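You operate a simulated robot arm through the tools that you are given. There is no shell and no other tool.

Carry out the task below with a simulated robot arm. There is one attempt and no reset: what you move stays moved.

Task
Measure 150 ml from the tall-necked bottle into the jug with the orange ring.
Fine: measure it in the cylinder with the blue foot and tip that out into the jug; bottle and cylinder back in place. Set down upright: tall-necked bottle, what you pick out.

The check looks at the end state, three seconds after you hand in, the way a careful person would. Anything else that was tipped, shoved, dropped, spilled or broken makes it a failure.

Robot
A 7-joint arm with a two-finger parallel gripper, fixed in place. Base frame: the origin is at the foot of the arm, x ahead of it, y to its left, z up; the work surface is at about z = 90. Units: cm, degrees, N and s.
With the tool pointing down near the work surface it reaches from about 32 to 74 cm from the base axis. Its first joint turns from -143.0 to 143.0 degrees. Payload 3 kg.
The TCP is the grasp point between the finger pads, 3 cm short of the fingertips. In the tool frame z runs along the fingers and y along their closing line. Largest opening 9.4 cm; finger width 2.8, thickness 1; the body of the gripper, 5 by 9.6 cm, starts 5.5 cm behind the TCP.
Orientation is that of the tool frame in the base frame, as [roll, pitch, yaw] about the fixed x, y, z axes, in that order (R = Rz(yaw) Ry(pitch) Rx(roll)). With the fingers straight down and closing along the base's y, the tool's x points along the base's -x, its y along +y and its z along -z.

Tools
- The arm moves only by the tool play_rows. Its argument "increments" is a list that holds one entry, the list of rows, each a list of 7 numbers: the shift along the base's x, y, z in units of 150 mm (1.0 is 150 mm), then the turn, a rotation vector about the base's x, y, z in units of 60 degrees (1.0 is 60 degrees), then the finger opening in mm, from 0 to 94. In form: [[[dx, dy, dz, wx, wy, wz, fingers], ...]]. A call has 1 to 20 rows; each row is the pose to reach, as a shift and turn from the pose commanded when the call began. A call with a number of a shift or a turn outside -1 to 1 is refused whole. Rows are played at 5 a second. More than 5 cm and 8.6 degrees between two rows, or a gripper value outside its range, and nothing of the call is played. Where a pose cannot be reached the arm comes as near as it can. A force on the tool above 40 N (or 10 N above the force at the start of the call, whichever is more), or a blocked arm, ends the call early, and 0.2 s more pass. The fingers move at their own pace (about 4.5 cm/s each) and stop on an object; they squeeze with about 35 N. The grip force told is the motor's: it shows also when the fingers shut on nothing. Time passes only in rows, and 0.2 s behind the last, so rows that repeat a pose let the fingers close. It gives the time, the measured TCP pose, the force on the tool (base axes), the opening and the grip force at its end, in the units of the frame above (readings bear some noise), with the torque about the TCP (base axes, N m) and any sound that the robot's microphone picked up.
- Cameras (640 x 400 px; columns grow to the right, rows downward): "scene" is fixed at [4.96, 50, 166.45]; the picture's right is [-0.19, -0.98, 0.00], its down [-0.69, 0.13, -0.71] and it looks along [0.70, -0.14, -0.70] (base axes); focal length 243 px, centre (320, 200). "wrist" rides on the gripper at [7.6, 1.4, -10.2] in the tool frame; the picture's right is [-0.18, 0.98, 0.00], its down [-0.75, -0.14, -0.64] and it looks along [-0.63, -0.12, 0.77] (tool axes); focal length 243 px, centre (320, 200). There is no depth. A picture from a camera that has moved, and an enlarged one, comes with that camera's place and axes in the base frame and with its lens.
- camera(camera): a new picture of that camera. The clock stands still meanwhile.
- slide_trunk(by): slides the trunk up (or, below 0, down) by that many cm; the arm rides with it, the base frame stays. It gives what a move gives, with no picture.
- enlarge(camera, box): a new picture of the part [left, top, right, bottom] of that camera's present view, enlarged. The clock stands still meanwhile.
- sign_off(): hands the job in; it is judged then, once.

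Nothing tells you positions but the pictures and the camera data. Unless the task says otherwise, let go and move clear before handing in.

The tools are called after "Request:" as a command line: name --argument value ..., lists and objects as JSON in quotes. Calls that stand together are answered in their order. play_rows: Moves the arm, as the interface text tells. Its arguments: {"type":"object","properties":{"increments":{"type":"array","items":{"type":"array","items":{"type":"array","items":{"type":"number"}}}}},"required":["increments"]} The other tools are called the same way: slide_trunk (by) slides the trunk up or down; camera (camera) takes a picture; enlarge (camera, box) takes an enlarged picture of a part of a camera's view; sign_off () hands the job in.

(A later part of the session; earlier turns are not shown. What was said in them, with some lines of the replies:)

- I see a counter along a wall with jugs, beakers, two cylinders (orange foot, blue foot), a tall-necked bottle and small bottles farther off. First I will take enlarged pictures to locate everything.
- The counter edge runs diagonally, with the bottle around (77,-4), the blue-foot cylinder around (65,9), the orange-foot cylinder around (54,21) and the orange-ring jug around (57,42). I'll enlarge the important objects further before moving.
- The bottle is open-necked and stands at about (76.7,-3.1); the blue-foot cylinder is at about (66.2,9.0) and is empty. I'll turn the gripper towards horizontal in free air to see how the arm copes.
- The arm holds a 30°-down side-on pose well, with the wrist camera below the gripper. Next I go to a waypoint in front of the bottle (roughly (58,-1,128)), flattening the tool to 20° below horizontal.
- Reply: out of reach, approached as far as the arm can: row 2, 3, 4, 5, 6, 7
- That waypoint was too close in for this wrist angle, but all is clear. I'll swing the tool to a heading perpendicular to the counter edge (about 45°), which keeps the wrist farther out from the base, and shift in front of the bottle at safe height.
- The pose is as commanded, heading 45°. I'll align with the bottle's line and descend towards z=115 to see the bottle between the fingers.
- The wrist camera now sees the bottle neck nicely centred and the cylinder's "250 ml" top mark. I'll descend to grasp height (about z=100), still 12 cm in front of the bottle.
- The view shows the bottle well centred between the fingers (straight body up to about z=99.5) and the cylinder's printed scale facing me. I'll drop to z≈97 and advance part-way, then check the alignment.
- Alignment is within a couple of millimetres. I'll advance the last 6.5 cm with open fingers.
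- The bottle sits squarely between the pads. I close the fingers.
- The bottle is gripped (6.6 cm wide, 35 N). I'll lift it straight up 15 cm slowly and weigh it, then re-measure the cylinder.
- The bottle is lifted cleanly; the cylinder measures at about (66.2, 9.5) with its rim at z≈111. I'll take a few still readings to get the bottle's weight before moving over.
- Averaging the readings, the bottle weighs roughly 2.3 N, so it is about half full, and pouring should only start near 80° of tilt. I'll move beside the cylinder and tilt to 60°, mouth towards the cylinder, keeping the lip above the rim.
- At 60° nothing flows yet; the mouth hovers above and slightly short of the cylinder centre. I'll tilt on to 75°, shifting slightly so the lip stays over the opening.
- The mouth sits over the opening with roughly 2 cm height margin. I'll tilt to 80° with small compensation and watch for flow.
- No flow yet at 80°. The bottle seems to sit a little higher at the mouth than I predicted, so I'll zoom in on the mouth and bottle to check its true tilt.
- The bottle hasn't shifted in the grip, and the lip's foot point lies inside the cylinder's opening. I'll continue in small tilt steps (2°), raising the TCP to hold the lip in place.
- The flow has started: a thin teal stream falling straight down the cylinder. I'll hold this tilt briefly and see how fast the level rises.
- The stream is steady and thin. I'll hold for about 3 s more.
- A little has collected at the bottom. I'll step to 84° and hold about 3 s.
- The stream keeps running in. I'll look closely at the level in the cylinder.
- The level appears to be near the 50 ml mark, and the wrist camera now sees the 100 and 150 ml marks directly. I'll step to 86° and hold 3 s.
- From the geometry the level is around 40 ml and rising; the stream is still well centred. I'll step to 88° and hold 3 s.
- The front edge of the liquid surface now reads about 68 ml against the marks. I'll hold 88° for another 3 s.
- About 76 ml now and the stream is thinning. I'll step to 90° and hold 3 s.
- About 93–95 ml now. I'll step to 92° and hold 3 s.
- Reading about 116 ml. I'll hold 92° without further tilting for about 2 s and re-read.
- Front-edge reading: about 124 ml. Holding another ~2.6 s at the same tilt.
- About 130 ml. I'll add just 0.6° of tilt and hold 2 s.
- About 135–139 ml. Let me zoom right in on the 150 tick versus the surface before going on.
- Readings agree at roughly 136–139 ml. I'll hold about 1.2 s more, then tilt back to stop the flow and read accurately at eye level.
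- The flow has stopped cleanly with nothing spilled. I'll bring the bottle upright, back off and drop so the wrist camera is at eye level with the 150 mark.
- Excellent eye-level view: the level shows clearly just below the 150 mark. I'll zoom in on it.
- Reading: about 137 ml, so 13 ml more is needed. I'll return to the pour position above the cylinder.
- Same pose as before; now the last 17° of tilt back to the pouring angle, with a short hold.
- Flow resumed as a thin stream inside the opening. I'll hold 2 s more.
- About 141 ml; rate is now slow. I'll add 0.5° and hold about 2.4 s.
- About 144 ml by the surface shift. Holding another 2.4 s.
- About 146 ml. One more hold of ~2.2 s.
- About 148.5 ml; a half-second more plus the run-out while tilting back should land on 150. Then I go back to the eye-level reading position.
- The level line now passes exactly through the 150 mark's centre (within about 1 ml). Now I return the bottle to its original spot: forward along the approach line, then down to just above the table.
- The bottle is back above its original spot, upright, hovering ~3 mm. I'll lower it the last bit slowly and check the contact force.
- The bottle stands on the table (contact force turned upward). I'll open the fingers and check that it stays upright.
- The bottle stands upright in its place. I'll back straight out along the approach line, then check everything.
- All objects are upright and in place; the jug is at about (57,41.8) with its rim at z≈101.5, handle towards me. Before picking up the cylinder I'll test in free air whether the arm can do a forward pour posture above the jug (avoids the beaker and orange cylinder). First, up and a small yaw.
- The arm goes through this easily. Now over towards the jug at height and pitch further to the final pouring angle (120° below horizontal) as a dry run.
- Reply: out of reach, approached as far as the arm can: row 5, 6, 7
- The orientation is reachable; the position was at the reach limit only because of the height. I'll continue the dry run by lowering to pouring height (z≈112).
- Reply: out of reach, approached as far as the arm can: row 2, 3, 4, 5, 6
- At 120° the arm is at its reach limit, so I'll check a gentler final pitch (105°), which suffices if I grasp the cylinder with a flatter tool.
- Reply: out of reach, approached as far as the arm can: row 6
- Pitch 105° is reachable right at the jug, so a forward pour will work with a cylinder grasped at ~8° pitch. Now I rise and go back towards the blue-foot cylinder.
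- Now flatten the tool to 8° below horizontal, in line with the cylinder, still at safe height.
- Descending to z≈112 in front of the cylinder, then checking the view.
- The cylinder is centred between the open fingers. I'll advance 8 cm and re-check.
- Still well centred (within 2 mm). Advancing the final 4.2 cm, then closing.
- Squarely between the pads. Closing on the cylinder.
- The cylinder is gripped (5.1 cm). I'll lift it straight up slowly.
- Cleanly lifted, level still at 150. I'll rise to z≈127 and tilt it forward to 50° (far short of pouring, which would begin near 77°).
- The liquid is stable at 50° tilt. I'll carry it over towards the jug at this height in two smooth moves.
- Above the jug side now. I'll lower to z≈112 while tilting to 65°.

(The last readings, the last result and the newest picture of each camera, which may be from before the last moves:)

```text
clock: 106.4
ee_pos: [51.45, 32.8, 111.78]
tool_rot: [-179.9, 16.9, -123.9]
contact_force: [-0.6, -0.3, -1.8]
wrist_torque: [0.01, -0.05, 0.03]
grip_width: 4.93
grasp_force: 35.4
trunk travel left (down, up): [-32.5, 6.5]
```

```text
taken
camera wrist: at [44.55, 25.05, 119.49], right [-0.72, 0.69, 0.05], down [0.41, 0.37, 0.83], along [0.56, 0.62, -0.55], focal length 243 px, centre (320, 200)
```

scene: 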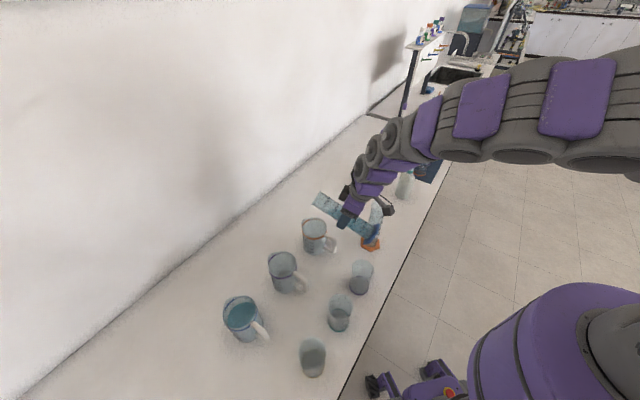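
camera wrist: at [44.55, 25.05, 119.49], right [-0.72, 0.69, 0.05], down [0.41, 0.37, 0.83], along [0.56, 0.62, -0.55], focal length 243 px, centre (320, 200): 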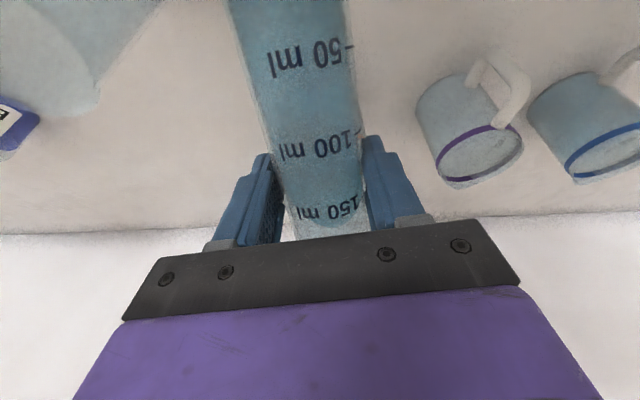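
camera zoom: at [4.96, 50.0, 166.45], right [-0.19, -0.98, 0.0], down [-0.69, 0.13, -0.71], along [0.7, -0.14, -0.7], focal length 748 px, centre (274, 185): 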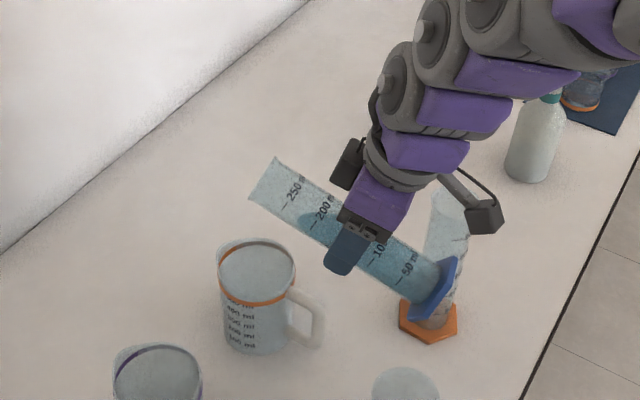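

All clear: the mouth is above the jug. I'll lower so the lip is ~3 cm above the jug rim and tilt to 75° (just short of pouring).

Request:
play_rows --increments '[[[-0.01, -0.01, -0.15, 0, 0, 0, 0], [-0.02, -0.02, -0.3, -0.046, 0.031, 0, 0], [-0.03, -0.03, -0.42, -0.092, 0.062, 0, 0], [-0.037, -0.033, -0.513, -0.138, 0.093, 0, 0], [-0.037, -0.033, -0.513, -0.138, 0.093, 0, 0]]]'

Request:
enlarge --camera "scene" --box '[270, 160, 400, 290]'

Request:
camera --camera "wrist"

```text
clock: 107.6
ee_pos: [50.95, 32.51, 104.48]
tool_rot: [-179.9, 6.9, -123.8]
contact_force: [0.4, -0.4, -1.9]
wrist_torque: [0.03, -0.05, 0.01]
grip_width: 4.93
grasp_force: 35.5
trunk travel left (down, up): [-32.5, 6.5]
```

```text
3.08 times, centred on (335, 225) of scene
camera zoom: at [4.96, 50.0, 166.45], right [-0.19, -0.98, 0.0], down [-0.69, 0.13, -0.71], along [0.7, -0.14, -0.7], focal length 748 px, centre (274, 123)
```

zoom: 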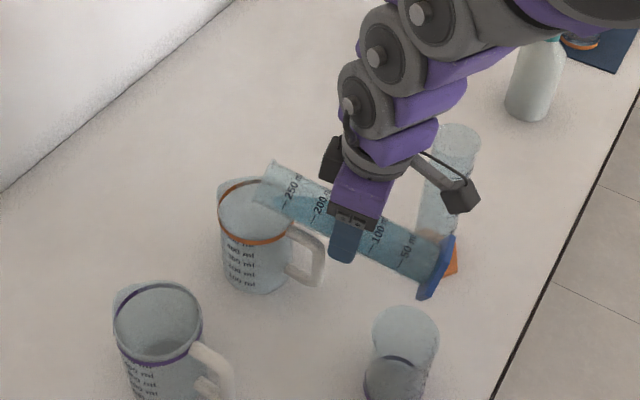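

```text
taken
camera wrist: at [44.82, 25.9, 113.71], right [-0.71, 0.7, 0.02], down [0.49, 0.48, 0.73], along [0.5, 0.53, -0.68], focal length 243 px, centre (320, 200)
```

wrist: 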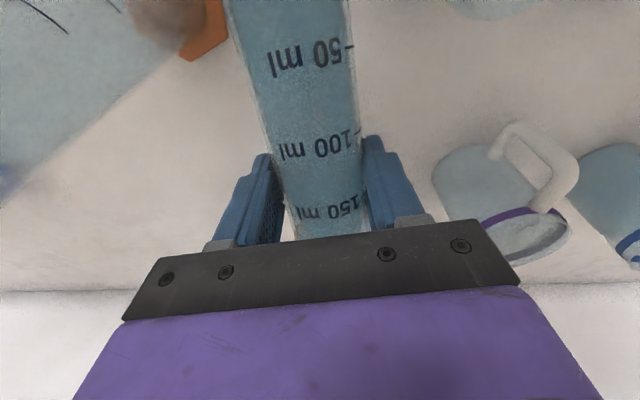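

The lip is centred above the jug opening. Now slow tilting: 2° steps (75→79°), raising the TCP to keep the lip in place, watching the start of the flow.

Request:
play_rows --increments '[[[0, 0, 0.0129, -0.0138, 0.0093, 0, 0], [0, 0, 0.0257, -0.0277, 0.0186, 0, 0], [0, 0, 0.0257, -0.0277, 0.0186, 0, 0], [0, 0, 0.0386, -0.0415, 0.0279, 0, 0], [0, 0, 0.0515, -0.0553, 0.0372, 0, 0], [0, 0, 0.0515, -0.0553, 0.0372, 0, 0]]]'

Request:
enlarge --camera "scene" --box '[290, 180, 380, 270]'

```text
clock: 109.0
ee_pos: [50.84, 32.5, 105.24]
tool_rot: [-179.8, 3.1, -123.9]
contact_force: [0.2, 0.2, -2.9]
wrist_torque: [0.04, -0.05, 0.02]
grip_width: 4.91
grasp_force: 35.1
trunk travel left (down, up): [-32.5, 6.5]
```

```text
4.44 times, centred on (335, 225) of scene
camera zoom: at [4.96, 50.0, 166.45], right [-0.19, -0.98, 0.0], down [-0.69, 0.13, -0.71], along [0.7, -0.14, -0.7], focal length 1080 px, centre (253, 89)
```

zoom: 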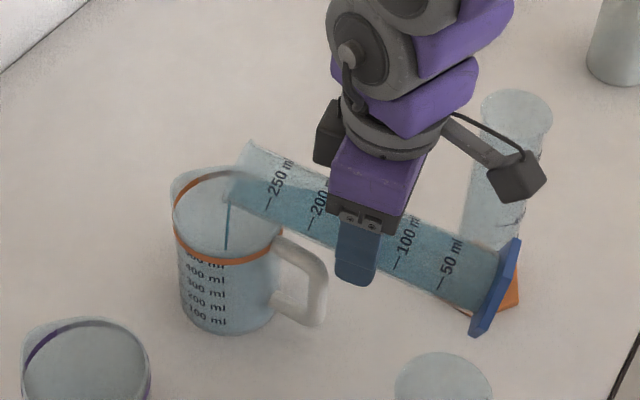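

The flow has begun, right through the middle of the jug opening. I'll hold for 2.5 s and look.

Request:
play_rows --increments '[[[0, 0, 0, 0, 0, 0, 0], [0, 0, 0, 0, 0, 0, 0], [0, 0, 0, 0, 0, 0, 0], [0, 0, 0, 0, 0, 0, 0], [0, 0, 0, 0, 0, 0, 0], [0, 0, 0, 0, 0, 0, 0], [0, 0, 0, 0, 0, 0, 0], [0, 0, 0, 0, 0, 0, 0], [0, 0, 0, 0, 0, 0, 0], [0, 0, 0, 0, 0, 0, 0]]]'

Request:
enlarge --camera "scene" --box '[290, 180, 380, 270]'

```text
clock: 111.2
ee_pos: [50.72, 32.41, 105.19]
tool_rot: [-180.0, 3.0, -123.9]
contact_force: [0.1, 0.7, -1.8]
wrist_torque: [0.05, -0.04, -0.02]
grip_width: 4.87
grasp_force: 34.5
trunk travel left (down, up): [-32.5, 6.5]
```

```text
4.44 times, centred on (335, 225) of scene
camera zoom: at [4.96, 50.0, 166.45], right [-0.19, -0.98, 0.0], down [-0.69, 0.13, -0.71], along [0.7, -0.14, -0.7], focal length 1080 px, centre (253, 89)
```

zoom: 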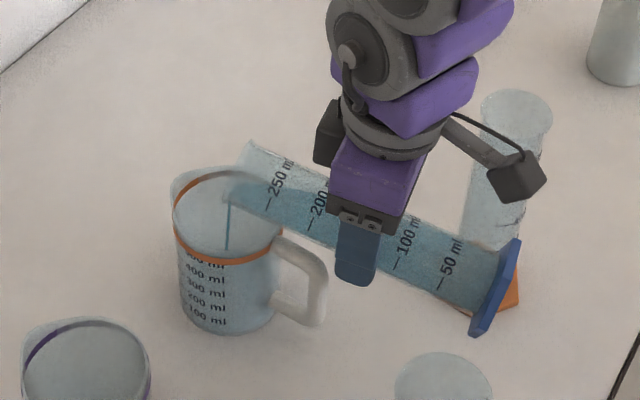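

Steady stream, nothing stray. I continue tilting slowly, 1° each 0.8 s, to 83°.

Request:
play_rows --increments '[[[0, 0, 0.0129, -0.0138, 0.0093, 0, 0], [0, 0, 0.0129, -0.0138, 0.0093, 0, 0], [0, 0, 0.0129, -0.0138, 0.0093, 0, 0], [0, 0, 0.0129, -0.0138, 0.0093, 0, 0], [0, 0, 0.0257, -0.0277, 0.0186, 0, 0], [0, 0, 0.0257, -0.0277, 0.0186, 0, 0], [0, 0, 0.0257, -0.0277, 0.0186, 0, 0], [0, 0, 0.0257, -0.0277, 0.0186, 0, 0], [0, 0, 0.0386, -0.0415, 0.0279, 0, 0], [0, 0, 0.0386, -0.0415, 0.0279, 0, 0], [0, 0, 0.0386, -0.0415, 0.0279, 0, 0], [0, 0, 0.0386, -0.0415, 0.0279, 0, 0], [0, 0, 0.0515, -0.0553, 0.0372, 0, 0], [0, 0, 0.0515, -0.0553, 0.0372, 0, 0], [0, 0, 0.0515, -0.0553, 0.0372, 0, 0], [0, 0, 0.0515, -0.0553, 0.0372, 0, 0]]]'

Request:
enlarge --camera "scene" --box '[290, 180, 380, 270]'

```text
clock: 114.6
ee_pos: [50.84, 32.4, 105.8]
tool_rot: [-179.9, -1.0, -123.8]
contact_force: [0.1, -0.7, -1.5]
wrist_torque: [0.04, -0.01, 0.01]
grip_width: 4.9
grasp_force: 35.2
trunk travel left (down, up): [-32.5, 6.5]
```

```text
4.44 times, centred on (335, 225) of scene
camera zoom: at [4.96, 50.0, 166.45], right [-0.19, -0.98, 0.0], down [-0.69, 0.13, -0.71], along [0.7, -0.14, -0.7], focal length 1080 px, centre (253, 89)
```

zoom: 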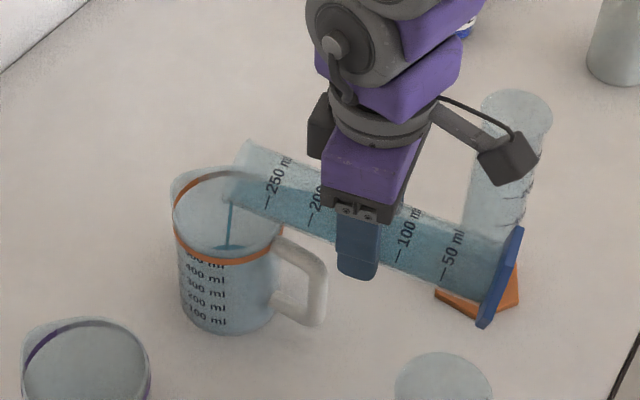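

Pouring continues well. Next 83→87° at the same slow rate.

Request:
play_rows --increments '[[[0, 0, 0.0129, -0.0138, 0.0093, 0, 0], [0, 0, 0.0129, -0.0138, 0.0093, 0, 0], [0, 0, 0.0129, -0.0138, 0.0093, 0, 0], [0, 0, 0.0129, -0.0138, 0.0093, 0, 0], [0, 0, 0.0257, -0.0277, 0.0186, 0, 0], [0, 0, 0.0257, -0.0277, 0.0186, 0, 0], [0, 0, 0.0257, -0.0277, 0.0186, 0, 0], [0, 0, 0.0257, -0.0277, 0.0186, 0, 0], [0.002, 0.003, 0.0386, -0.0415, 0.0279, 0, 0], [0.002, 0.003, 0.0386, -0.0415, 0.0279, 0, 0], [0.002, 0.003, 0.0386, -0.0415, 0.0279, 0, 0], [0.002, 0.003, 0.0386, -0.0415, 0.0279, 0, 0], [0.003, 0.005, 0.0515, -0.0553, 0.0372, 0, 0], [0.003, 0.005, 0.0515, -0.0553, 0.0372, 0, 0], [0.003, 0.005, 0.0515, -0.0553, 0.0372, 0, 0], [0.003, 0.005, 0.0515, -0.0553, 0.0372, 0, 0]]]'

Request:
enlarge --camera "scene" --box '[290, 180, 380, 270]'

```text
clock: 118.0
ee_pos: [50.69, 32.58, 106.71]
tool_rot: [-179.9, -5.0, -123.8]
contact_force: [0.5, -0.1, -0.9]
wrist_torque: [0.02, -0.04, 0.04]
grip_width: 4.87
grasp_force: 34.9
trunk travel left (down, up): [-32.5, 6.5]
```

```text
4.44 times, centred on (335, 225) of scene
camera zoom: at [4.96, 50.0, 166.45], right [-0.19, -0.98, 0.0], down [-0.69, 0.13, -0.71], along [0.7, -0.14, -0.7], focal length 1080 px, centre (253, 89)
```

zoom: 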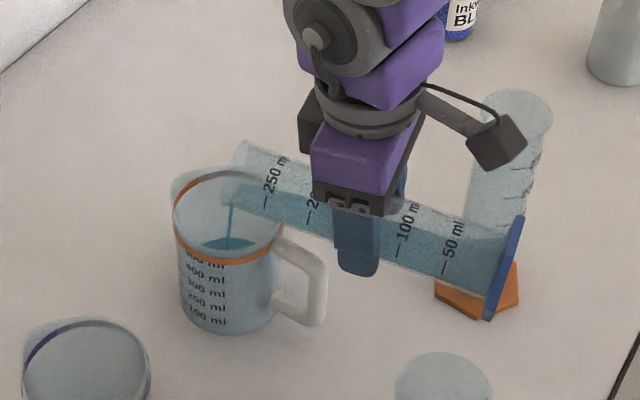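

Going smoothly; a pool is forming in the jug. Next 87→91°.

Request:
play_rows --increments '[[[0, 0, 0.0129, -0.0138, 0.0093, 0, 0], [0, 0, 0.0129, -0.0138, 0.0093, 0, 0], [0, 0, 0.0129, -0.0138, 0.0093, 0, 0], [0, 0, 0.0129, -0.0138, 0.0093, 0, 0], [0.001, 0.002, 0.0257, -0.0277, 0.0186, 0, 0], [0.001, 0.002, 0.0257, -0.0277, 0.0186, 0, 0], [0.001, 0.002, 0.0257, -0.0277, 0.0186, 0, 0], [0.001, 0.002, 0.0257, -0.0277, 0.0186, 0, 0], [0.003, 0.004, 0.0386, -0.0415, 0.0279, 0, 0], [0.003, 0.004, 0.0386, -0.0415, 0.0279, 0, 0], [0.003, 0.004, 0.0386, -0.0415, 0.0279, 0, 0], [0.003, 0.004, 0.0386, -0.0415, 0.0279, 0, 0], [0.005, 0.007, 0.0515, -0.0553, 0.0372, 0, 0], [0.005, 0.007, 0.0515, -0.0553, 0.0372, 0, 0], [0.005, 0.007, 0.0515, -0.0553, 0.0372, 0, 0], [0.005, 0.007, 0.0515, -0.0553, 0.0372, 0, 0]]]'

Request:
enlarge --camera "scene" --box '[290, 180, 380, 270]'

```text
clock: 121.4
ee_pos: [50.66, 32.67, 107.55]
tool_rot: [-179.9, -9.0, -123.8]
contact_force: [-0.4, -0.1, -0.4]
wrist_torque: [0.03, 0.0, 0.0]
grip_width: 4.87
grasp_force: 35.0
trunk travel left (down, up): [-32.5, 6.5]
```

```text
4.44 times, centred on (335, 225) of scene
camera zoom: at [4.96, 50.0, 166.45], right [-0.19, -0.98, 0.0], down [-0.69, 0.13, -0.71], along [0.7, -0.14, -0.7], focal length 1080 px, centre (253, 89)
```

zoom: 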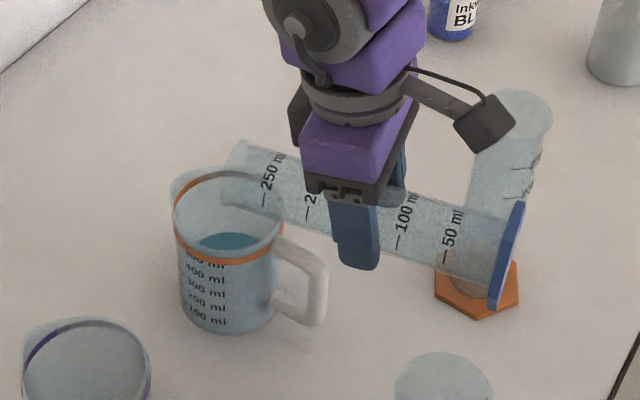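

The cylinder looks empty already. I'll tilt on to 96° and hold to drain fully, then look closely.

Request:
play_rows --increments '[[[0.002, 0.003, 0.0129, -0.0138, 0.0093, 0, 0], [0.004, 0.006, 0.0257, -0.0277, 0.0186, 0, 0], [0.006, 0.009, 0.0386, -0.0415, 0.0279, 0, 0], [0.008, 0.012, 0.0515, -0.0553, 0.0372, 0, 0], [0.009, 0.014, 0.064, -0.0692, 0.0465, 0, 0], [0.009, 0.014, 0.064, -0.0692, 0.0465, 0, 0], [0.009, 0.014, 0.064, -0.0692, 0.0465, 0, 0], [0.009, 0.014, 0.064, -0.0692, 0.0465, 0, 0], [0.009, 0.014, 0.064, -0.0692, 0.0465, 0, 0], [0.009, 0.014, 0.064, -0.0692, 0.0465, 0, 0], [0.009, 0.014, 0.064, -0.0692, 0.0465, 0, 0], [0.009, 0.014, 0.064, -0.0692, 0.0465, 0, 0], [0.009, 0.014, 0.064, -0.0692, 0.0465, 0, 0], [0.009, 0.014, 0.064, -0.0692, 0.0465, 0, 0], [0.009, 0.014, 0.064, -0.0692, 0.0465, 0, 0]]]'

Request:
enlarge --camera "scene" --box '[290, 180, 380, 270]'

Request:
enlarge --camera "scene" --box '[310, 195, 370, 250]'

Request:
camera --camera "wrist"

```text
clock: 124.6
ee_pos: [49.03, 32.1, 109.16]
tool_rot: [-179.9, -14.1, -123.8]
contact_force: [-0.2, 0.0, -0.6]
wrist_torque: [0.01, -0.02, -0.01]
grip_width: 4.84
grasp_force: 35.3
out of reach, approached as far as the arm can: row 2, 3, 4, 5, 6, 7, 8, 9, 10, 11, 12, 13, 14, 15
trunk travel left (down, up): [-32.5, 6.5]
```

```text
4.44 times, centred on (335, 225) of scene
camera zoom: at [4.96, 50.0, 166.45], right [-0.19, -0.98, 0.0], down [-0.69, 0.13, -0.71], along [0.7, -0.14, -0.7], focal length 1080 px, centre (253, 89)
```

zoom: 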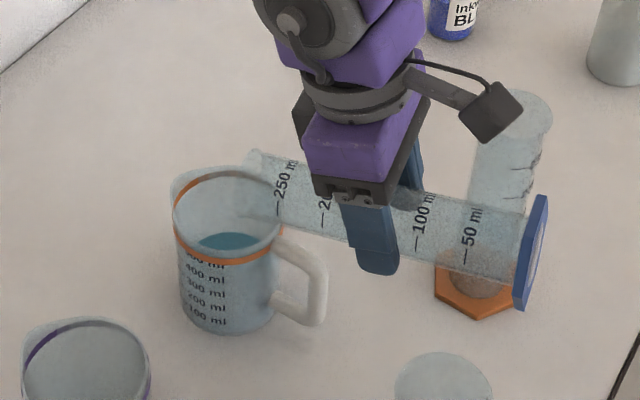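

```text
7.27 times, centred on (340, 222) of scene
camera zoom: at [4.96, 50.0, 166.45], right [-0.19, -0.98, 0.0], down [-0.69, 0.13, -0.71], along [0.7, -0.14, -0.7], focal length 1768 px, centre (174, 36)
```

zoom: 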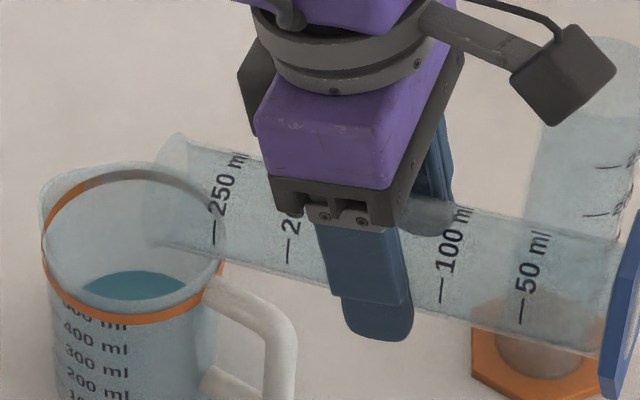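

```text
taken
camera wrist: at [45.08, 28.73, 120.92], right [-0.72, 0.7, -0.05], down [0.61, 0.66, 0.44], along [0.34, 0.29, -0.9], focal length 243 px, centre (320, 200)
```

wrist: 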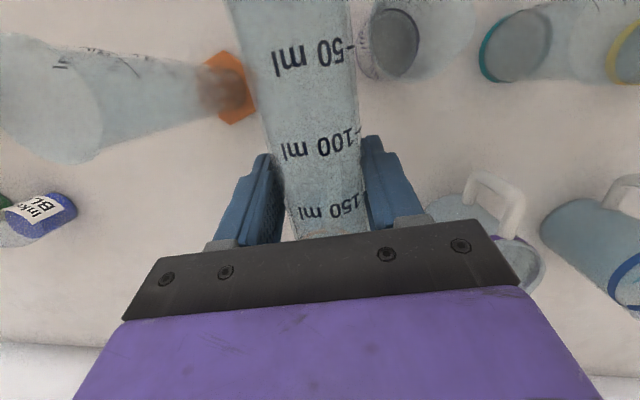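

The cylinder is empty and clear, and the jug holds the teal liquid. I'll raise straight up first, then tilt back towards upright away from the jug.

Request:
play_rows --increments '[[[0, 0, 0.15, 0, 0, 0, 0], [0, 0, 0.35, 0, 0, 0, 0], [0, 0, 0.55, 0.0909, -0.0611, 0, 0], [0, 0, 0.75, 0.182, -0.122, 0, 0], [0, 0, 0.95, 0.273, -0.183, 0, 0], [0, 0, 1.0, 0.363, -0.244, 0, 0], [0, 0, 1.0, 0.454, -0.306, 0, 0], [0, 0, 1.0, 0.545, -0.367, 0, 0], [0, 0, 1.0, 0.636, -0.428, 0, 0], [0, 0, 1.0, 0.636, -0.428, 0, 0]]]'

Request:
camera --camera "scene"

Request:
enlarge --camera "scene" --box '[285, 200, 355, 270]'

Request:
camera --camera "wrist"

```text
clock: 126.8
ee_pos: [49.03, 32.05, 123.97]
tool_rot: [-180.0, 32.1, -123.9]
contact_force: [-0.2, -0.4, -0.6]
wrist_torque: [0.02, -0.03, 0.0]
grip_width: 4.83
grasp_force: 35.2
trunk travel left (down, up): [-32.5, 6.5]
```

```text
taken
```

scene: 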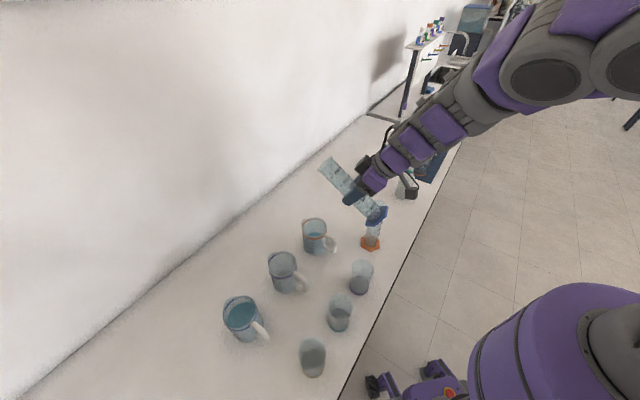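

```text
5.71 times, centred on (320, 235) of scene
camera zoom: at [4.96, 50.0, 166.45], right [-0.19, -0.98, 0.0], down [-0.69, 0.13, -0.71], along [0.7, -0.14, -0.7], focal length 1389 px, centre (320, 0)
```

zoom: 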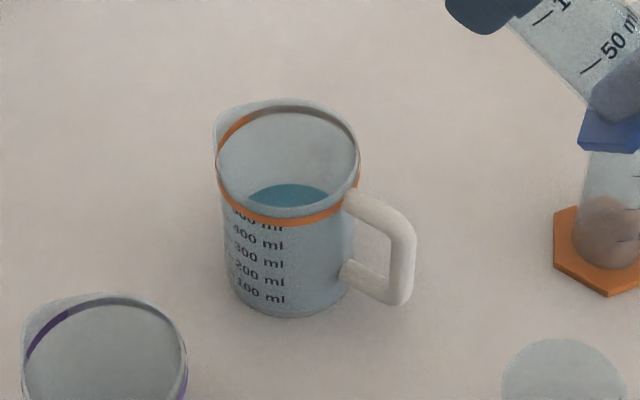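

```text
taken
camera wrist: at [41.25, 22.94, 128.61], right [-0.73, 0.68, 0.1], down [0.28, 0.17, 0.94], along [0.62, 0.71, -0.32], focal length 243 px, centre (320, 200)
```

wrist: 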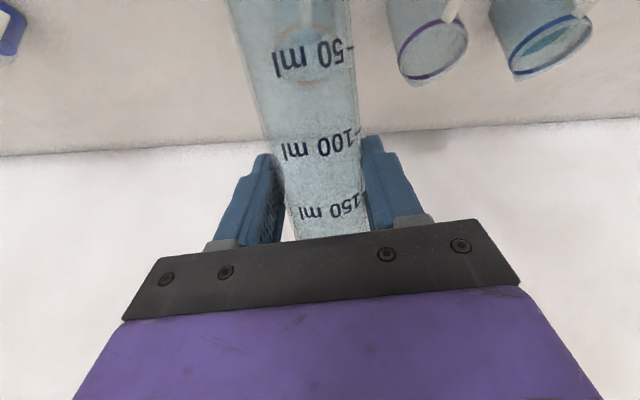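

The jug holds the poured liquid and nothing has spilled. I'll carry the empty cylinder back above its place.

Request:
play_rows --increments '[[[0, 0, 0.15, 0, 0, 0, 0], [0.12, -0.16, 0.2, 0, 0, 0, 0], [0.28, -0.36, 0.2, 0, 0, 0, 0], [0.43, -0.56, 0.2, 0, 0, 0, 0], [0.58, -0.757, 0.2, 0, 0, 0, 0]]]'

Request:
play_rows --increments '[[[0.15, -0.19, 0, 0, 0, 0, 0], [0.3, -0.39, 0, 0, 0, 0, 0], [0.44, -0.58, 0, 0, 0, 0, 0], [0.58, -0.757, 0, 0, 0, 0, 0], [0.58, -0.757, 0, 0.099, -0.0664, 0, 0], [0.58, -0.757, 0, 0.198, -0.133, 0, 0], [0.58, -0.757, 0, 0.297, -0.199, 0, 0], [0.58, -0.757, 0, 0.395, -0.266, 0, 0], [0.58, -0.757, 0, 0.494, -0.332, 0, 0], [0.58, -0.757, 0, 0.593, -0.399, 0, 0], [0.58, -0.757, 0, 0.692, -0.465, 0, 0], [0.58, -0.757, 0, 0.692, -0.465, 0, 0], [0.58, -0.757, 0, 0.692, -0.465, 0, 0]]]'

Request:
camera --camera "scene"

Request:
enlarge --camera "scene" --box '[350, 110, 450, 230]'

Request:
camera --camera "wrist"

```text
clock: 128.0
ee_pos: [57.78, 20.46, 127.04]
tool_rot: [180.0, 31.9, -123.9]
contact_force: [0.5, 0.0, -1.3]
wrist_torque: [0.02, 0.0, 0.02]
grip_width: 4.86
grasp_force: 35.1
trunk travel left (down, up): [-32.5, 6.5]
```

```text
clock: 130.8
ee_pos: [66.53, 9.31, 126.89]
tool_rot: [-179.7, 82.2, -123.7]
contact_force: [-0.9, -0.7, -0.4]
wrist_torque: [0.01, -0.01, 0.01]
grip_width: 4.86
grasp_force: 35.2
trunk travel left (down, up): [-32.5, 6.5]
```

```text
taken
```

scene: 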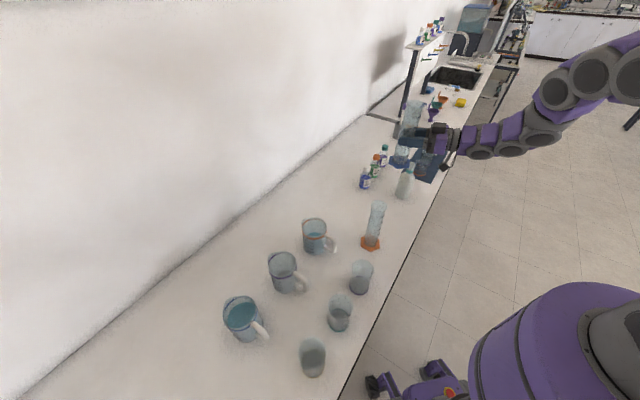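

```text
3.33 times, centred on (400, 170) of scene
camera zoom: at [4.96, 50.0, 166.45], right [-0.19, -0.98, 0.0], down [-0.69, 0.13, -0.71], along [0.7, -0.14, -0.7], focal length 810 px, centre (53, 300)
```

zoom: 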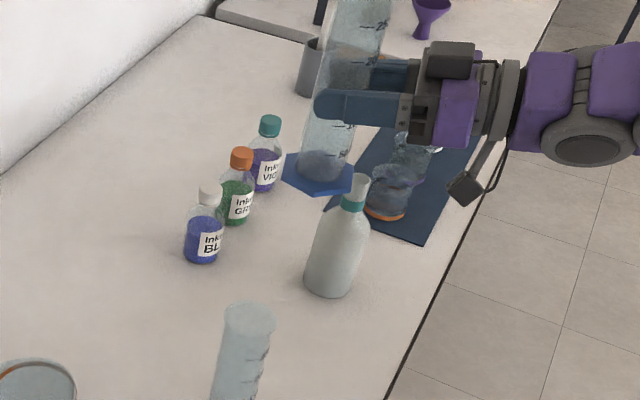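

```text
taken
camera wrist: at [59.12, 0.7, 120.81], right [-0.8, 0.57, 0.18], down [-0.18, -0.52, 0.83], along [0.57, 0.64, 0.52], focal length 243 px, centre (320, 200)
```

wrist: 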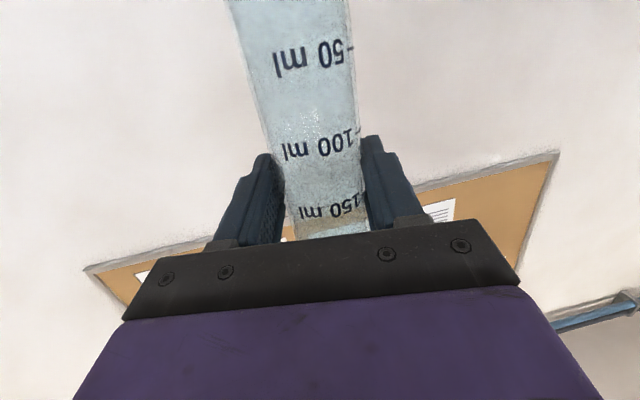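

The cylinder is upright and empty above its place. I'll lower it to about 2 cm above the table and check alignment.

Request:
play_rows --increments '[[[0, 0, -0.25, 0, 0, 0, 0], [0, 0, -0.5, 0, 0, 0, 0], [0, 0, -0.75, 0, 0, 0, 0], [0, 0, -1.0, 0, 0, 0, 0]]]'

Request:
play_rows --increments '[[[0, 0, -0.2, 0, 0, 0, 0], [0, 0, -0.4, 0, 0, 0, 0], [0, 0, -0.55, 0, 0, 0, 0], [0, 0, -0.65, 0, 0, 0, 0], [0, 0, -0.65, 0, 0, 0, 0]]]'

Request:
enlarge --camera "scene" --box '[365, 165, 415, 225]'

Request:
camera --camera "wrist"

```text
clock: 131.8
ee_pos: [66.74, 9.18, 111.75]
tool_rot: [179.8, 82.1, -124.2]
contact_force: [-0.3, -0.2, -1.1]
wrist_torque: [-0.03, -0.02, 0.02]
grip_width: 4.86
grasp_force: 35.7
trunk travel left (down, up): [-32.5, 6.5]
```

```text
clock: 133.0
ee_pos: [66.54, 9.08, 102.1]
tool_rot: [-179.9, 82.0, -123.9]
contact_force: [0.0, -0.3, -0.1]
wrist_torque: [0.01, 0.01, 0.0]
grip_width: 4.85
grasp_force: 35.6
trunk travel left (down, up): [-32.5, 6.5]
```

```text
6.67 times, centred on (390, 195) of scene
camera zoom: at [4.96, 50.0, 166.45], right [-0.19, -0.98, 0.0], down [-0.69, 0.13, -0.71], along [0.7, -0.14, -0.7], focal length 1620 px, centre (-147, 233)
```

zoom: 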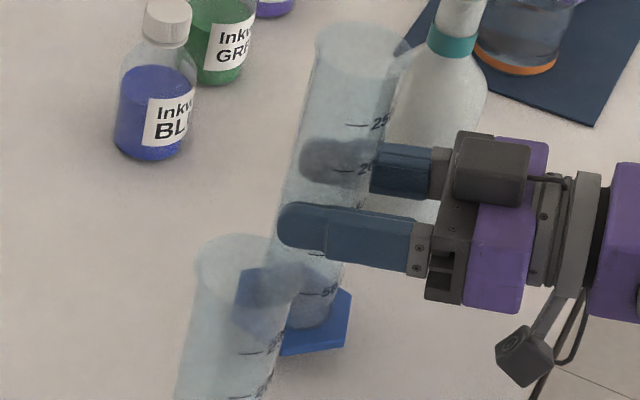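

```text
taken
camera wrist: at [59.15, 0.6, 95.94], right [-0.8, 0.57, 0.18], down [-0.18, -0.52, 0.84], along [0.57, 0.64, 0.52], focal length 243 px, centre (320, 200)
```

wrist: 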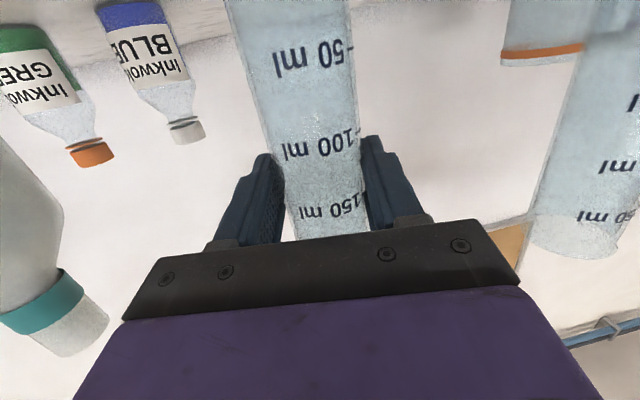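

The cylinder has crept about 1 cm forward in the fingers, so I'll shift back by 0.8 cm in x and y to put it on its original spot, and lower to near contact.

Request:
play_rows --increments '[[[-0.027, -0.027, 0, 0, 0, 0, 0], [-0.053, -0.053, 0, 0, 0, 0, 0], [-0.053, -0.053, -0.05, 0, 0, 0, 0], [-0.053, -0.053, -0.1, 0, 0, 0, 0], [-0.053, -0.053, -0.1, 0, 0, 0, 0]]]'

Request:
enlarge --camera "scene" --box '[365, 165, 415, 225]'

Request:
enlarge --camera "wrist" --box '[180, 0, 460, 175]'

```text
clock: 134.2
ee_pos: [65.61, 8.41, 100.58]
tool_rot: [179.9, 82.0, -124.0]
contact_force: [-0.7, 0.1, -1.4]
wrist_torque: [-0.04, 0.01, 0.0]
grip_width: 4.86
grasp_force: 34.7
trunk travel left (down, up): [-32.5, 6.5]
```

```text
6.67 times, centred on (390, 195) of scene
camera zoom: at [4.96, 50.0, 166.45], right [-0.19, -0.98, 0.0], down [-0.69, 0.13, -0.71], along [0.7, -0.14, -0.7], focal length 1620 px, centre (-147, 233)
```

zoom: 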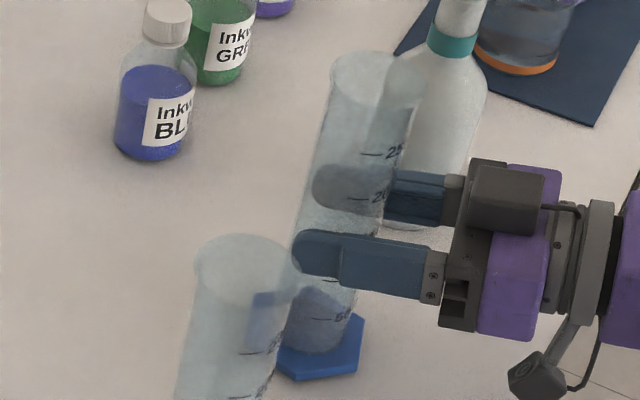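

```text
2.29 times, centred on (320, 88) of wrist
camera zoom: at [58.26, -0.2, 94.49], right [-0.8, 0.57, 0.18], down [-0.18, -0.52, 0.84], along [0.57, 0.64, 0.52], focal length 555 px, centre (320, 457)
```

zoom: 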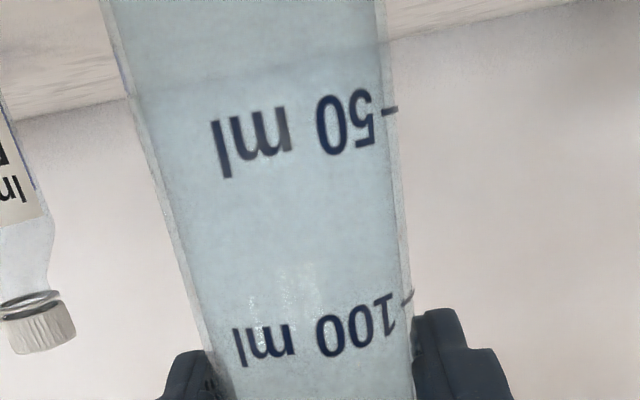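

Position now matches the original picture. Lowering the last few millimetres in small steps with a force check.

Request:
play_rows --increments '[[[0, 0, -0.01, 0, 0, 0, 0], [0, 0, -0.02, 0, 0, 0, 0], [0, 0, -0.02, 0, 0, 0, 0]]]'

Request:
play_rows --increments '[[[0, 0, -0.01, 0, 0, 0, 0], [0, 0, -0.02, 0, 0, 0, 0], [0, 0, -0.02, 0, 0, 0, 0]]]'

```text
clock: 135.0
ee_pos: [65.74, 8.4, 100.3]
tool_rot: [180.0, 82.2, -123.9]
contact_force: [-0.2, -0.2, -1.2]
wrist_torque: [-0.01, 0.01, 0.02]
grip_width: 4.88
grasp_force: 34.9
trunk travel left (down, up): [-32.5, 6.5]
```

```text
clock: 135.8
ee_pos: [65.65, 8.31, 100.06]
tool_rot: [180.0, 82.2, -123.9]
contact_force: [0.6, 0.7, -1.5]
wrist_torque: [0.01, 0.0, 0.02]
grip_width: 4.88
grasp_force: 34.9
trunk travel left (down, up): [-32.5, 6.5]
```

No contact yet; a further 3 mm.

Request:
play_rows --increments '[[[0, 0, -0.01, 0, 0, 0, 0], [0, 0, -0.02, 0, 0, 0, 0], [0, 0, -0.02, 0, 0, 0, 0]]]'

Request:
enlarge --camera "scene" --box '[375, 195, 405, 225]'

Request:
camera --camera "wrist"

```text
clock: 136.6
ee_pos: [65.63, 8.36, 100.18]
tool_rot: [-178.6, 82.3, -122.6]
contact_force: [-1.2, 0.4, 24.5]
wrist_torque: [-0.36, 0.18, 0.07]
grip_width: 4.84
grasp_force: 35.0
trunk travel left (down, up): [-32.5, 6.5]
```

```text
13.33 times, centred on (390, 210) of scene
camera zoom: at [4.96, 50.0, 166.45], right [-0.19, -0.98, 0.0], down [-0.69, 0.13, -0.71], along [0.7, -0.14, -0.7], focal length 3240 px, centre (-613, 67)
```

zoom: 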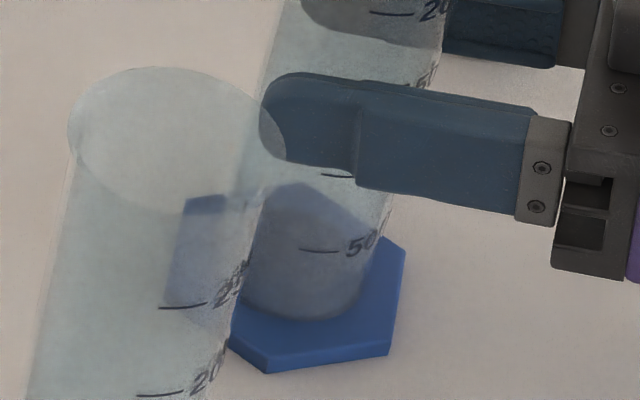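

```text
taken
camera wrist: at [58.27, -0.19, 93.87], right [-0.8, 0.57, 0.18], down [-0.18, -0.52, 0.83], along [0.57, 0.64, 0.52], focal length 243 px, centre (320, 200)
```

wrist: 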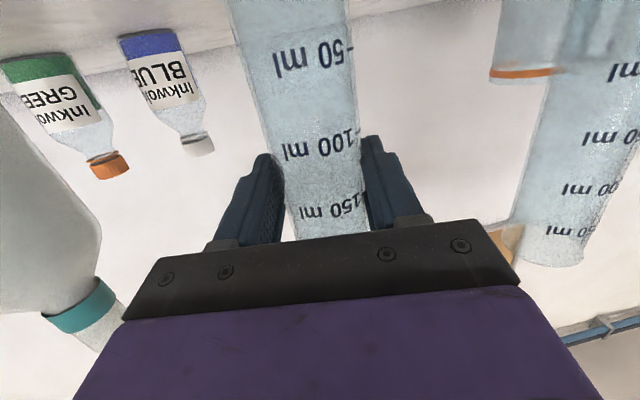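

Contact made (24 N, a bit firm). I'll ease up 2 mm before releasing.

Request:
play_rows --increments '[[[0, 0, 0.007, 0, 0, 0, 0], [0, 0, 0.013, 0, 0, 0, 0], [0, 0, 0.013, 0, 0, 0, 0]]]'

Request:
enlarge --camera "scene" --box '[365, 165, 415, 225]'

```text
clock: 137.4
ee_pos: [65.55, 8.41, 100.02]
tool_rot: [179.6, 81.9, -124.4]
contact_force: [2.5, -0.3, 9.0]
wrist_torque: [0.05, -0.34, -0.04]
grip_width: 4.84
grasp_force: 35.1
trunk travel left (down, up): [-32.5, 6.5]
```

```text
6.67 times, centred on (390, 195) of scene
camera zoom: at [4.96, 50.0, 166.45], right [-0.19, -0.98, 0.0], down [-0.69, 0.13, -0.71], along [0.7, -0.14, -0.7], focal length 1620 px, centre (-147, 233)
```

zoom: 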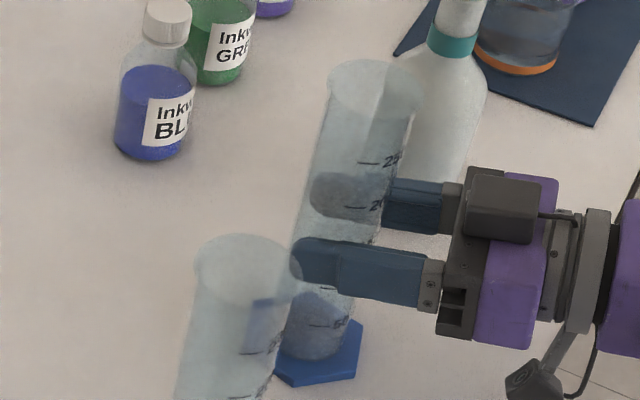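

Still 9 N; easing up another millimetre.

Request:
play_rows --increments '[[[0, 0, 0.006, 0, 0, 0, 0], [0, 0, 0.006, 0, 0, 0, 0], [0, 0, 0.006, 0, 0, 0, 0]]]'

Request:
enlarge --camera "scene" --box '[375, 195, 405, 225]'

```text
clock: 138.2
ee_pos: [65.58, 8.48, 100.12]
tool_rot: [179.9, 82.0, -124.3]
contact_force: [-0.9, 0.2, 0.3]
wrist_torque: [0.0, 0.02, 0.0]
grip_width: 4.84
grasp_force: 35.2
trunk travel left (down, up): [-32.5, 6.5]
```

```text
13.33 times, centred on (390, 210) of scene
camera zoom: at [4.96, 50.0, 166.45], right [-0.19, -0.98, 0.0], down [-0.69, 0.13, -0.71], along [0.7, -0.14, -0.7], focal length 3240 px, centre (-613, 67)
```

zoom: 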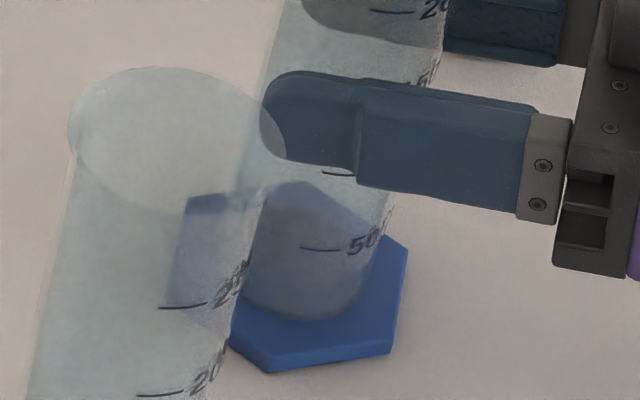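

Force is now near zero with the foot just on the table. I open the fingers gently.

Request:
play_rows --increments '[[[0, 0, 0, 0, 0, 0, 52], [0, 0, 0, 0, 0, 0, 60], [0, 0, 0, 0, 0, 0, 75], [0, 0, 0, 0, 0, 0, 94], [0, 0, 0, 0, 0, 0, 94], [0, 0, 0, 0, 0, 0, 94]]]'

Request:
enlarge --camera "scene" --box '[365, 165, 415, 225]'

Request:
camera --camera "wrist"

```text
clock: 139.6
ee_pos: [65.62, 8.43, 100.14]
tool_rot: [-179.9, 82.1, -124.0]
contact_force: [-0.2, -0.1, 0.9]
wrist_torque: [0.02, 0.0, 0.02]
grip_width: 9.44
grasp_force: 0.0
trunk travel left (down, up): [-32.5, 6.5]
```

```text
6.67 times, centred on (390, 195) of scene
camera zoom: at [4.96, 50.0, 166.45], right [-0.19, -0.98, 0.0], down [-0.69, 0.13, -0.71], along [0.7, -0.14, -0.7], focal length 1620 px, centre (-147, 233)
```

zoom: 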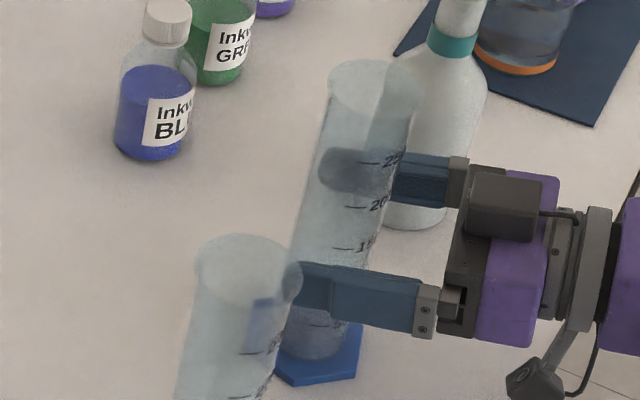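

```text
taken
camera wrist: at [58.21, -0.2, 94.03], right [-0.8, 0.57, 0.18], down [-0.18, -0.52, 0.83], along [0.57, 0.64, 0.52], focal length 243 px, centre (320, 200)
```

wrist: 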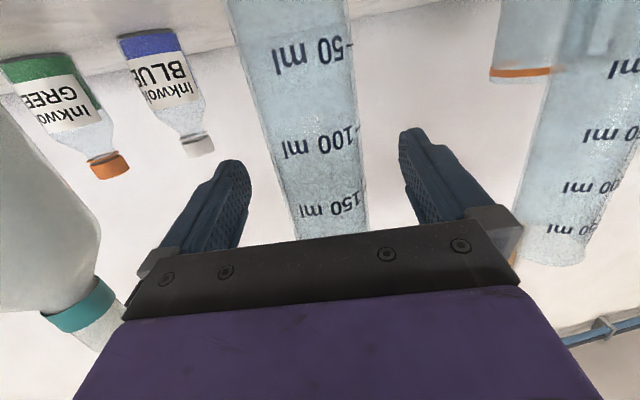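

The cylinder stands upright at its original place. I back straight out.

Request:
play_rows --increments '[[[-0.08, -0.119, 0, 0, 0, 0, 94], [-0.2, -0.297, 0, 0, 0, 0, 94], [-0.32, -0.476, 0, 0, 0, 0, 94], [-0.446, -0.664, 0, 0, 0, 0, 94], [-0.446, -0.664, 0, 0, 0, 0, 94]]]'

Request:
camera --camera "wrist"

Request:
enlarge --camera "scene" --box '[340, 130, 460, 260]'

Request:
enlarge --camera "scene" --box '[285, 205, 345, 265]'

```text
clock: 140.8
ee_pos: [58.86, -1.64, 100.05]
tool_rot: [-179.9, 82.0, -123.8]
contact_force: [0.5, -0.1, 0.2]
wrist_torque: [-0.01, -0.02, 0.04]
grip_width: 9.38
grasp_force: 0.0
trunk travel left (down, up): [-32.5, 6.5]
```

```text
taken
camera wrist: at [51.31, -10.11, 93.92], right [-0.8, 0.57, 0.18], down [-0.18, -0.52, 0.83], along [0.57, 0.64, 0.52], focal length 243 px, centre (320, 200)
```

wrist: 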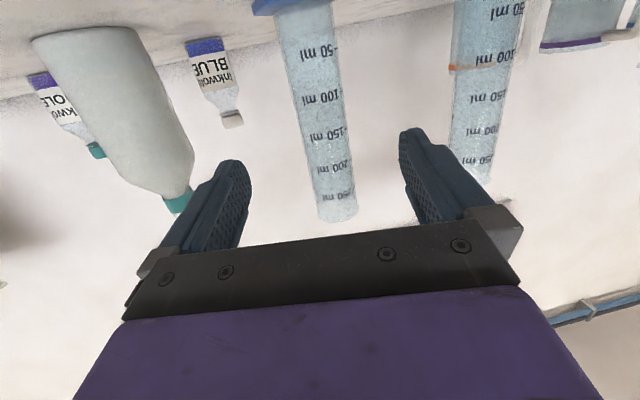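

```text
3.08 times, centred on (400, 195) of scene
camera zoom: at [4.96, 50.0, 166.45], right [-0.19, -0.98, 0.0], down [-0.69, 0.13, -0.71], along [0.7, -0.14, -0.7], focal length 748 px, centre (74, 215)
```

zoom: 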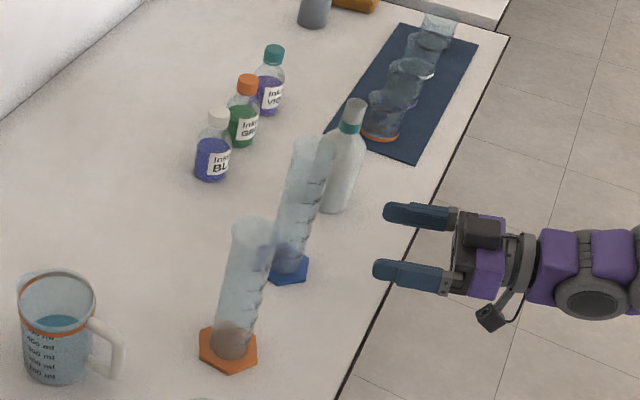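

```text
6.67 times, centred on (315, 235) of scene
camera zoom: at [4.96, 50.0, 166.45], right [-0.19, -0.98, 0.0], down [-0.69, 0.13, -0.71], along [0.7, -0.14, -0.7], focal length 1620 px, centre (353, -33)
```

zoom: 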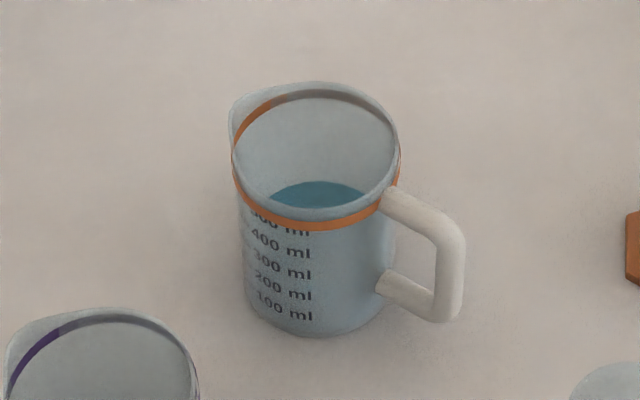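

Everything is upright and in place; the jug holds the measured liquid. I'll move the arm clear and do one last overall check.

Request:
play_rows --increments '[[[-0.05, -0.07, 0.2, 0, 0, 0, 94], [-0.05, -0.07, 0.45, 0, 0, 0, 94], [-0.05, -0.07, 0.7, 0, 0, 0, 94], [-0.05, -0.07, 0.95, 0, 0, 0, 94], [-0.05, -0.07, 1.0, 0, 0, 0, 94]]]'

Request:
camera --camera "scene"

Request:
enlarge --camera "scene" --box '[200, 200, 400, 390]'

Request:
enlarge --camera "scene" --box '[370, 150, 430, 230]'

```text
clock: 142.0
ee_pos: [58.1, -2.78, 115.25]
tool_rot: [180.0, 82.0, -123.9]
contact_force: [-0.5, 0.1, 0.3]
wrist_torque: [-0.02, 0.06, 0.01]
grip_width: 9.41
grasp_force: 0.2
trunk travel left (down, up): [-32.5, 6.5]
```

```text
taken
```

scene: 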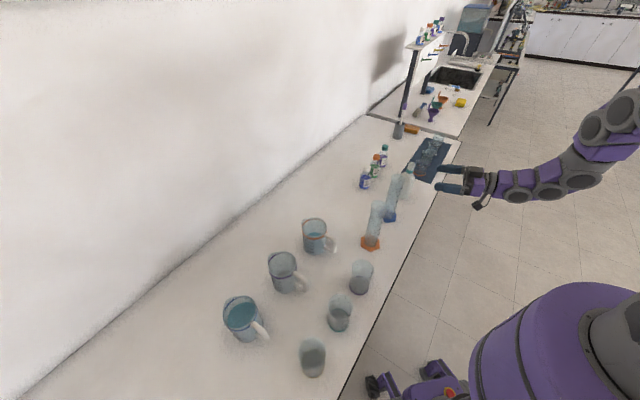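

```text
2.11 times, centred on (300, 295) of scene
camera zoom: at [4.96, 50.0, 166.45], right [-0.19, -0.98, 0.0], down [-0.69, 0.13, -0.71], along [0.7, -0.14, -0.7], focal length 512 px, centre (362, 0)
```

zoom: 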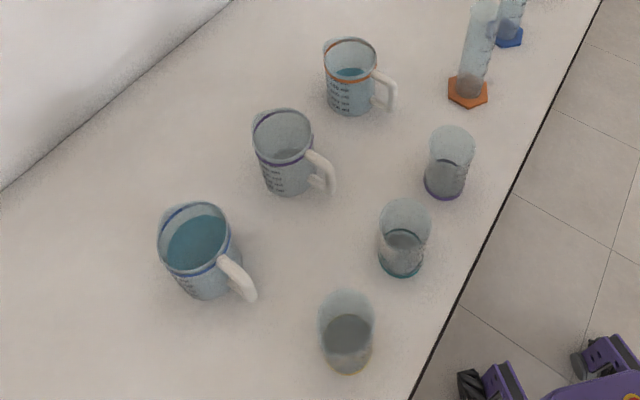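

```text
5.00 times, centred on (400, 190) of scene
camera zoom: at [4.96, 50.0, 166.45], right [-0.19, -0.98, 0.0], down [-0.69, 0.13, -0.71], along [0.7, -0.14, -0.7], focal length 1215 px, centre (-80, 250)
```

zoom: 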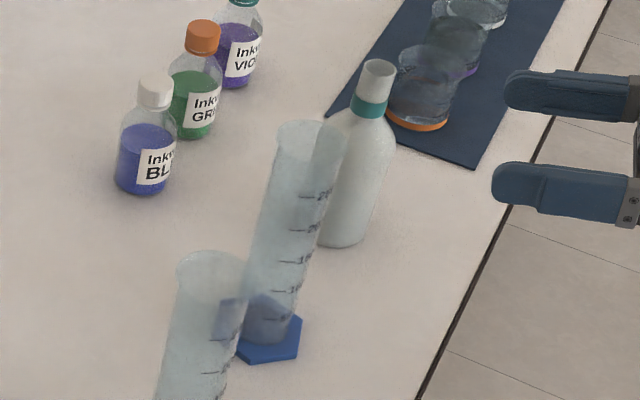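

The 150 ml is in the orange-ring jug. The bottle and the blue-foot cylinder are upright in their original places, the gripper is clear, and I see no spills or anything else moved. Handing in.

Request:
sign_off

```text
The job is handed in.
```

I measured about 150 ml from the tall-necked bottle in the blue-foot cylinder and tipped all of it into the jug with the orange ring. I have handed the job in; no verdict has come back yet.

- **Amount:** Read at eye level on the cylinder's printed scale, the level sat on the 150 ml mark, to within about 1 ml. The cylinder looked empty after tipping.
- **Bottle and cylinder:** Both stand upright. The bottle ended within about half a centimetre of its original spot and the cylinder within a few millimetres. The cylinder turned slightly on its own axis, so its scale now faces a little differently than before.
- **Setting the cylinder down:** It touched the table with about 24 N at first, so I eased up to almost no force before letting go. It shows no sign of damage.
- **Everything else:** I saw no spills in the final pictures, and the other jugs, beakers and ink bottles look unmoved. The gripper is open and clear of everything.
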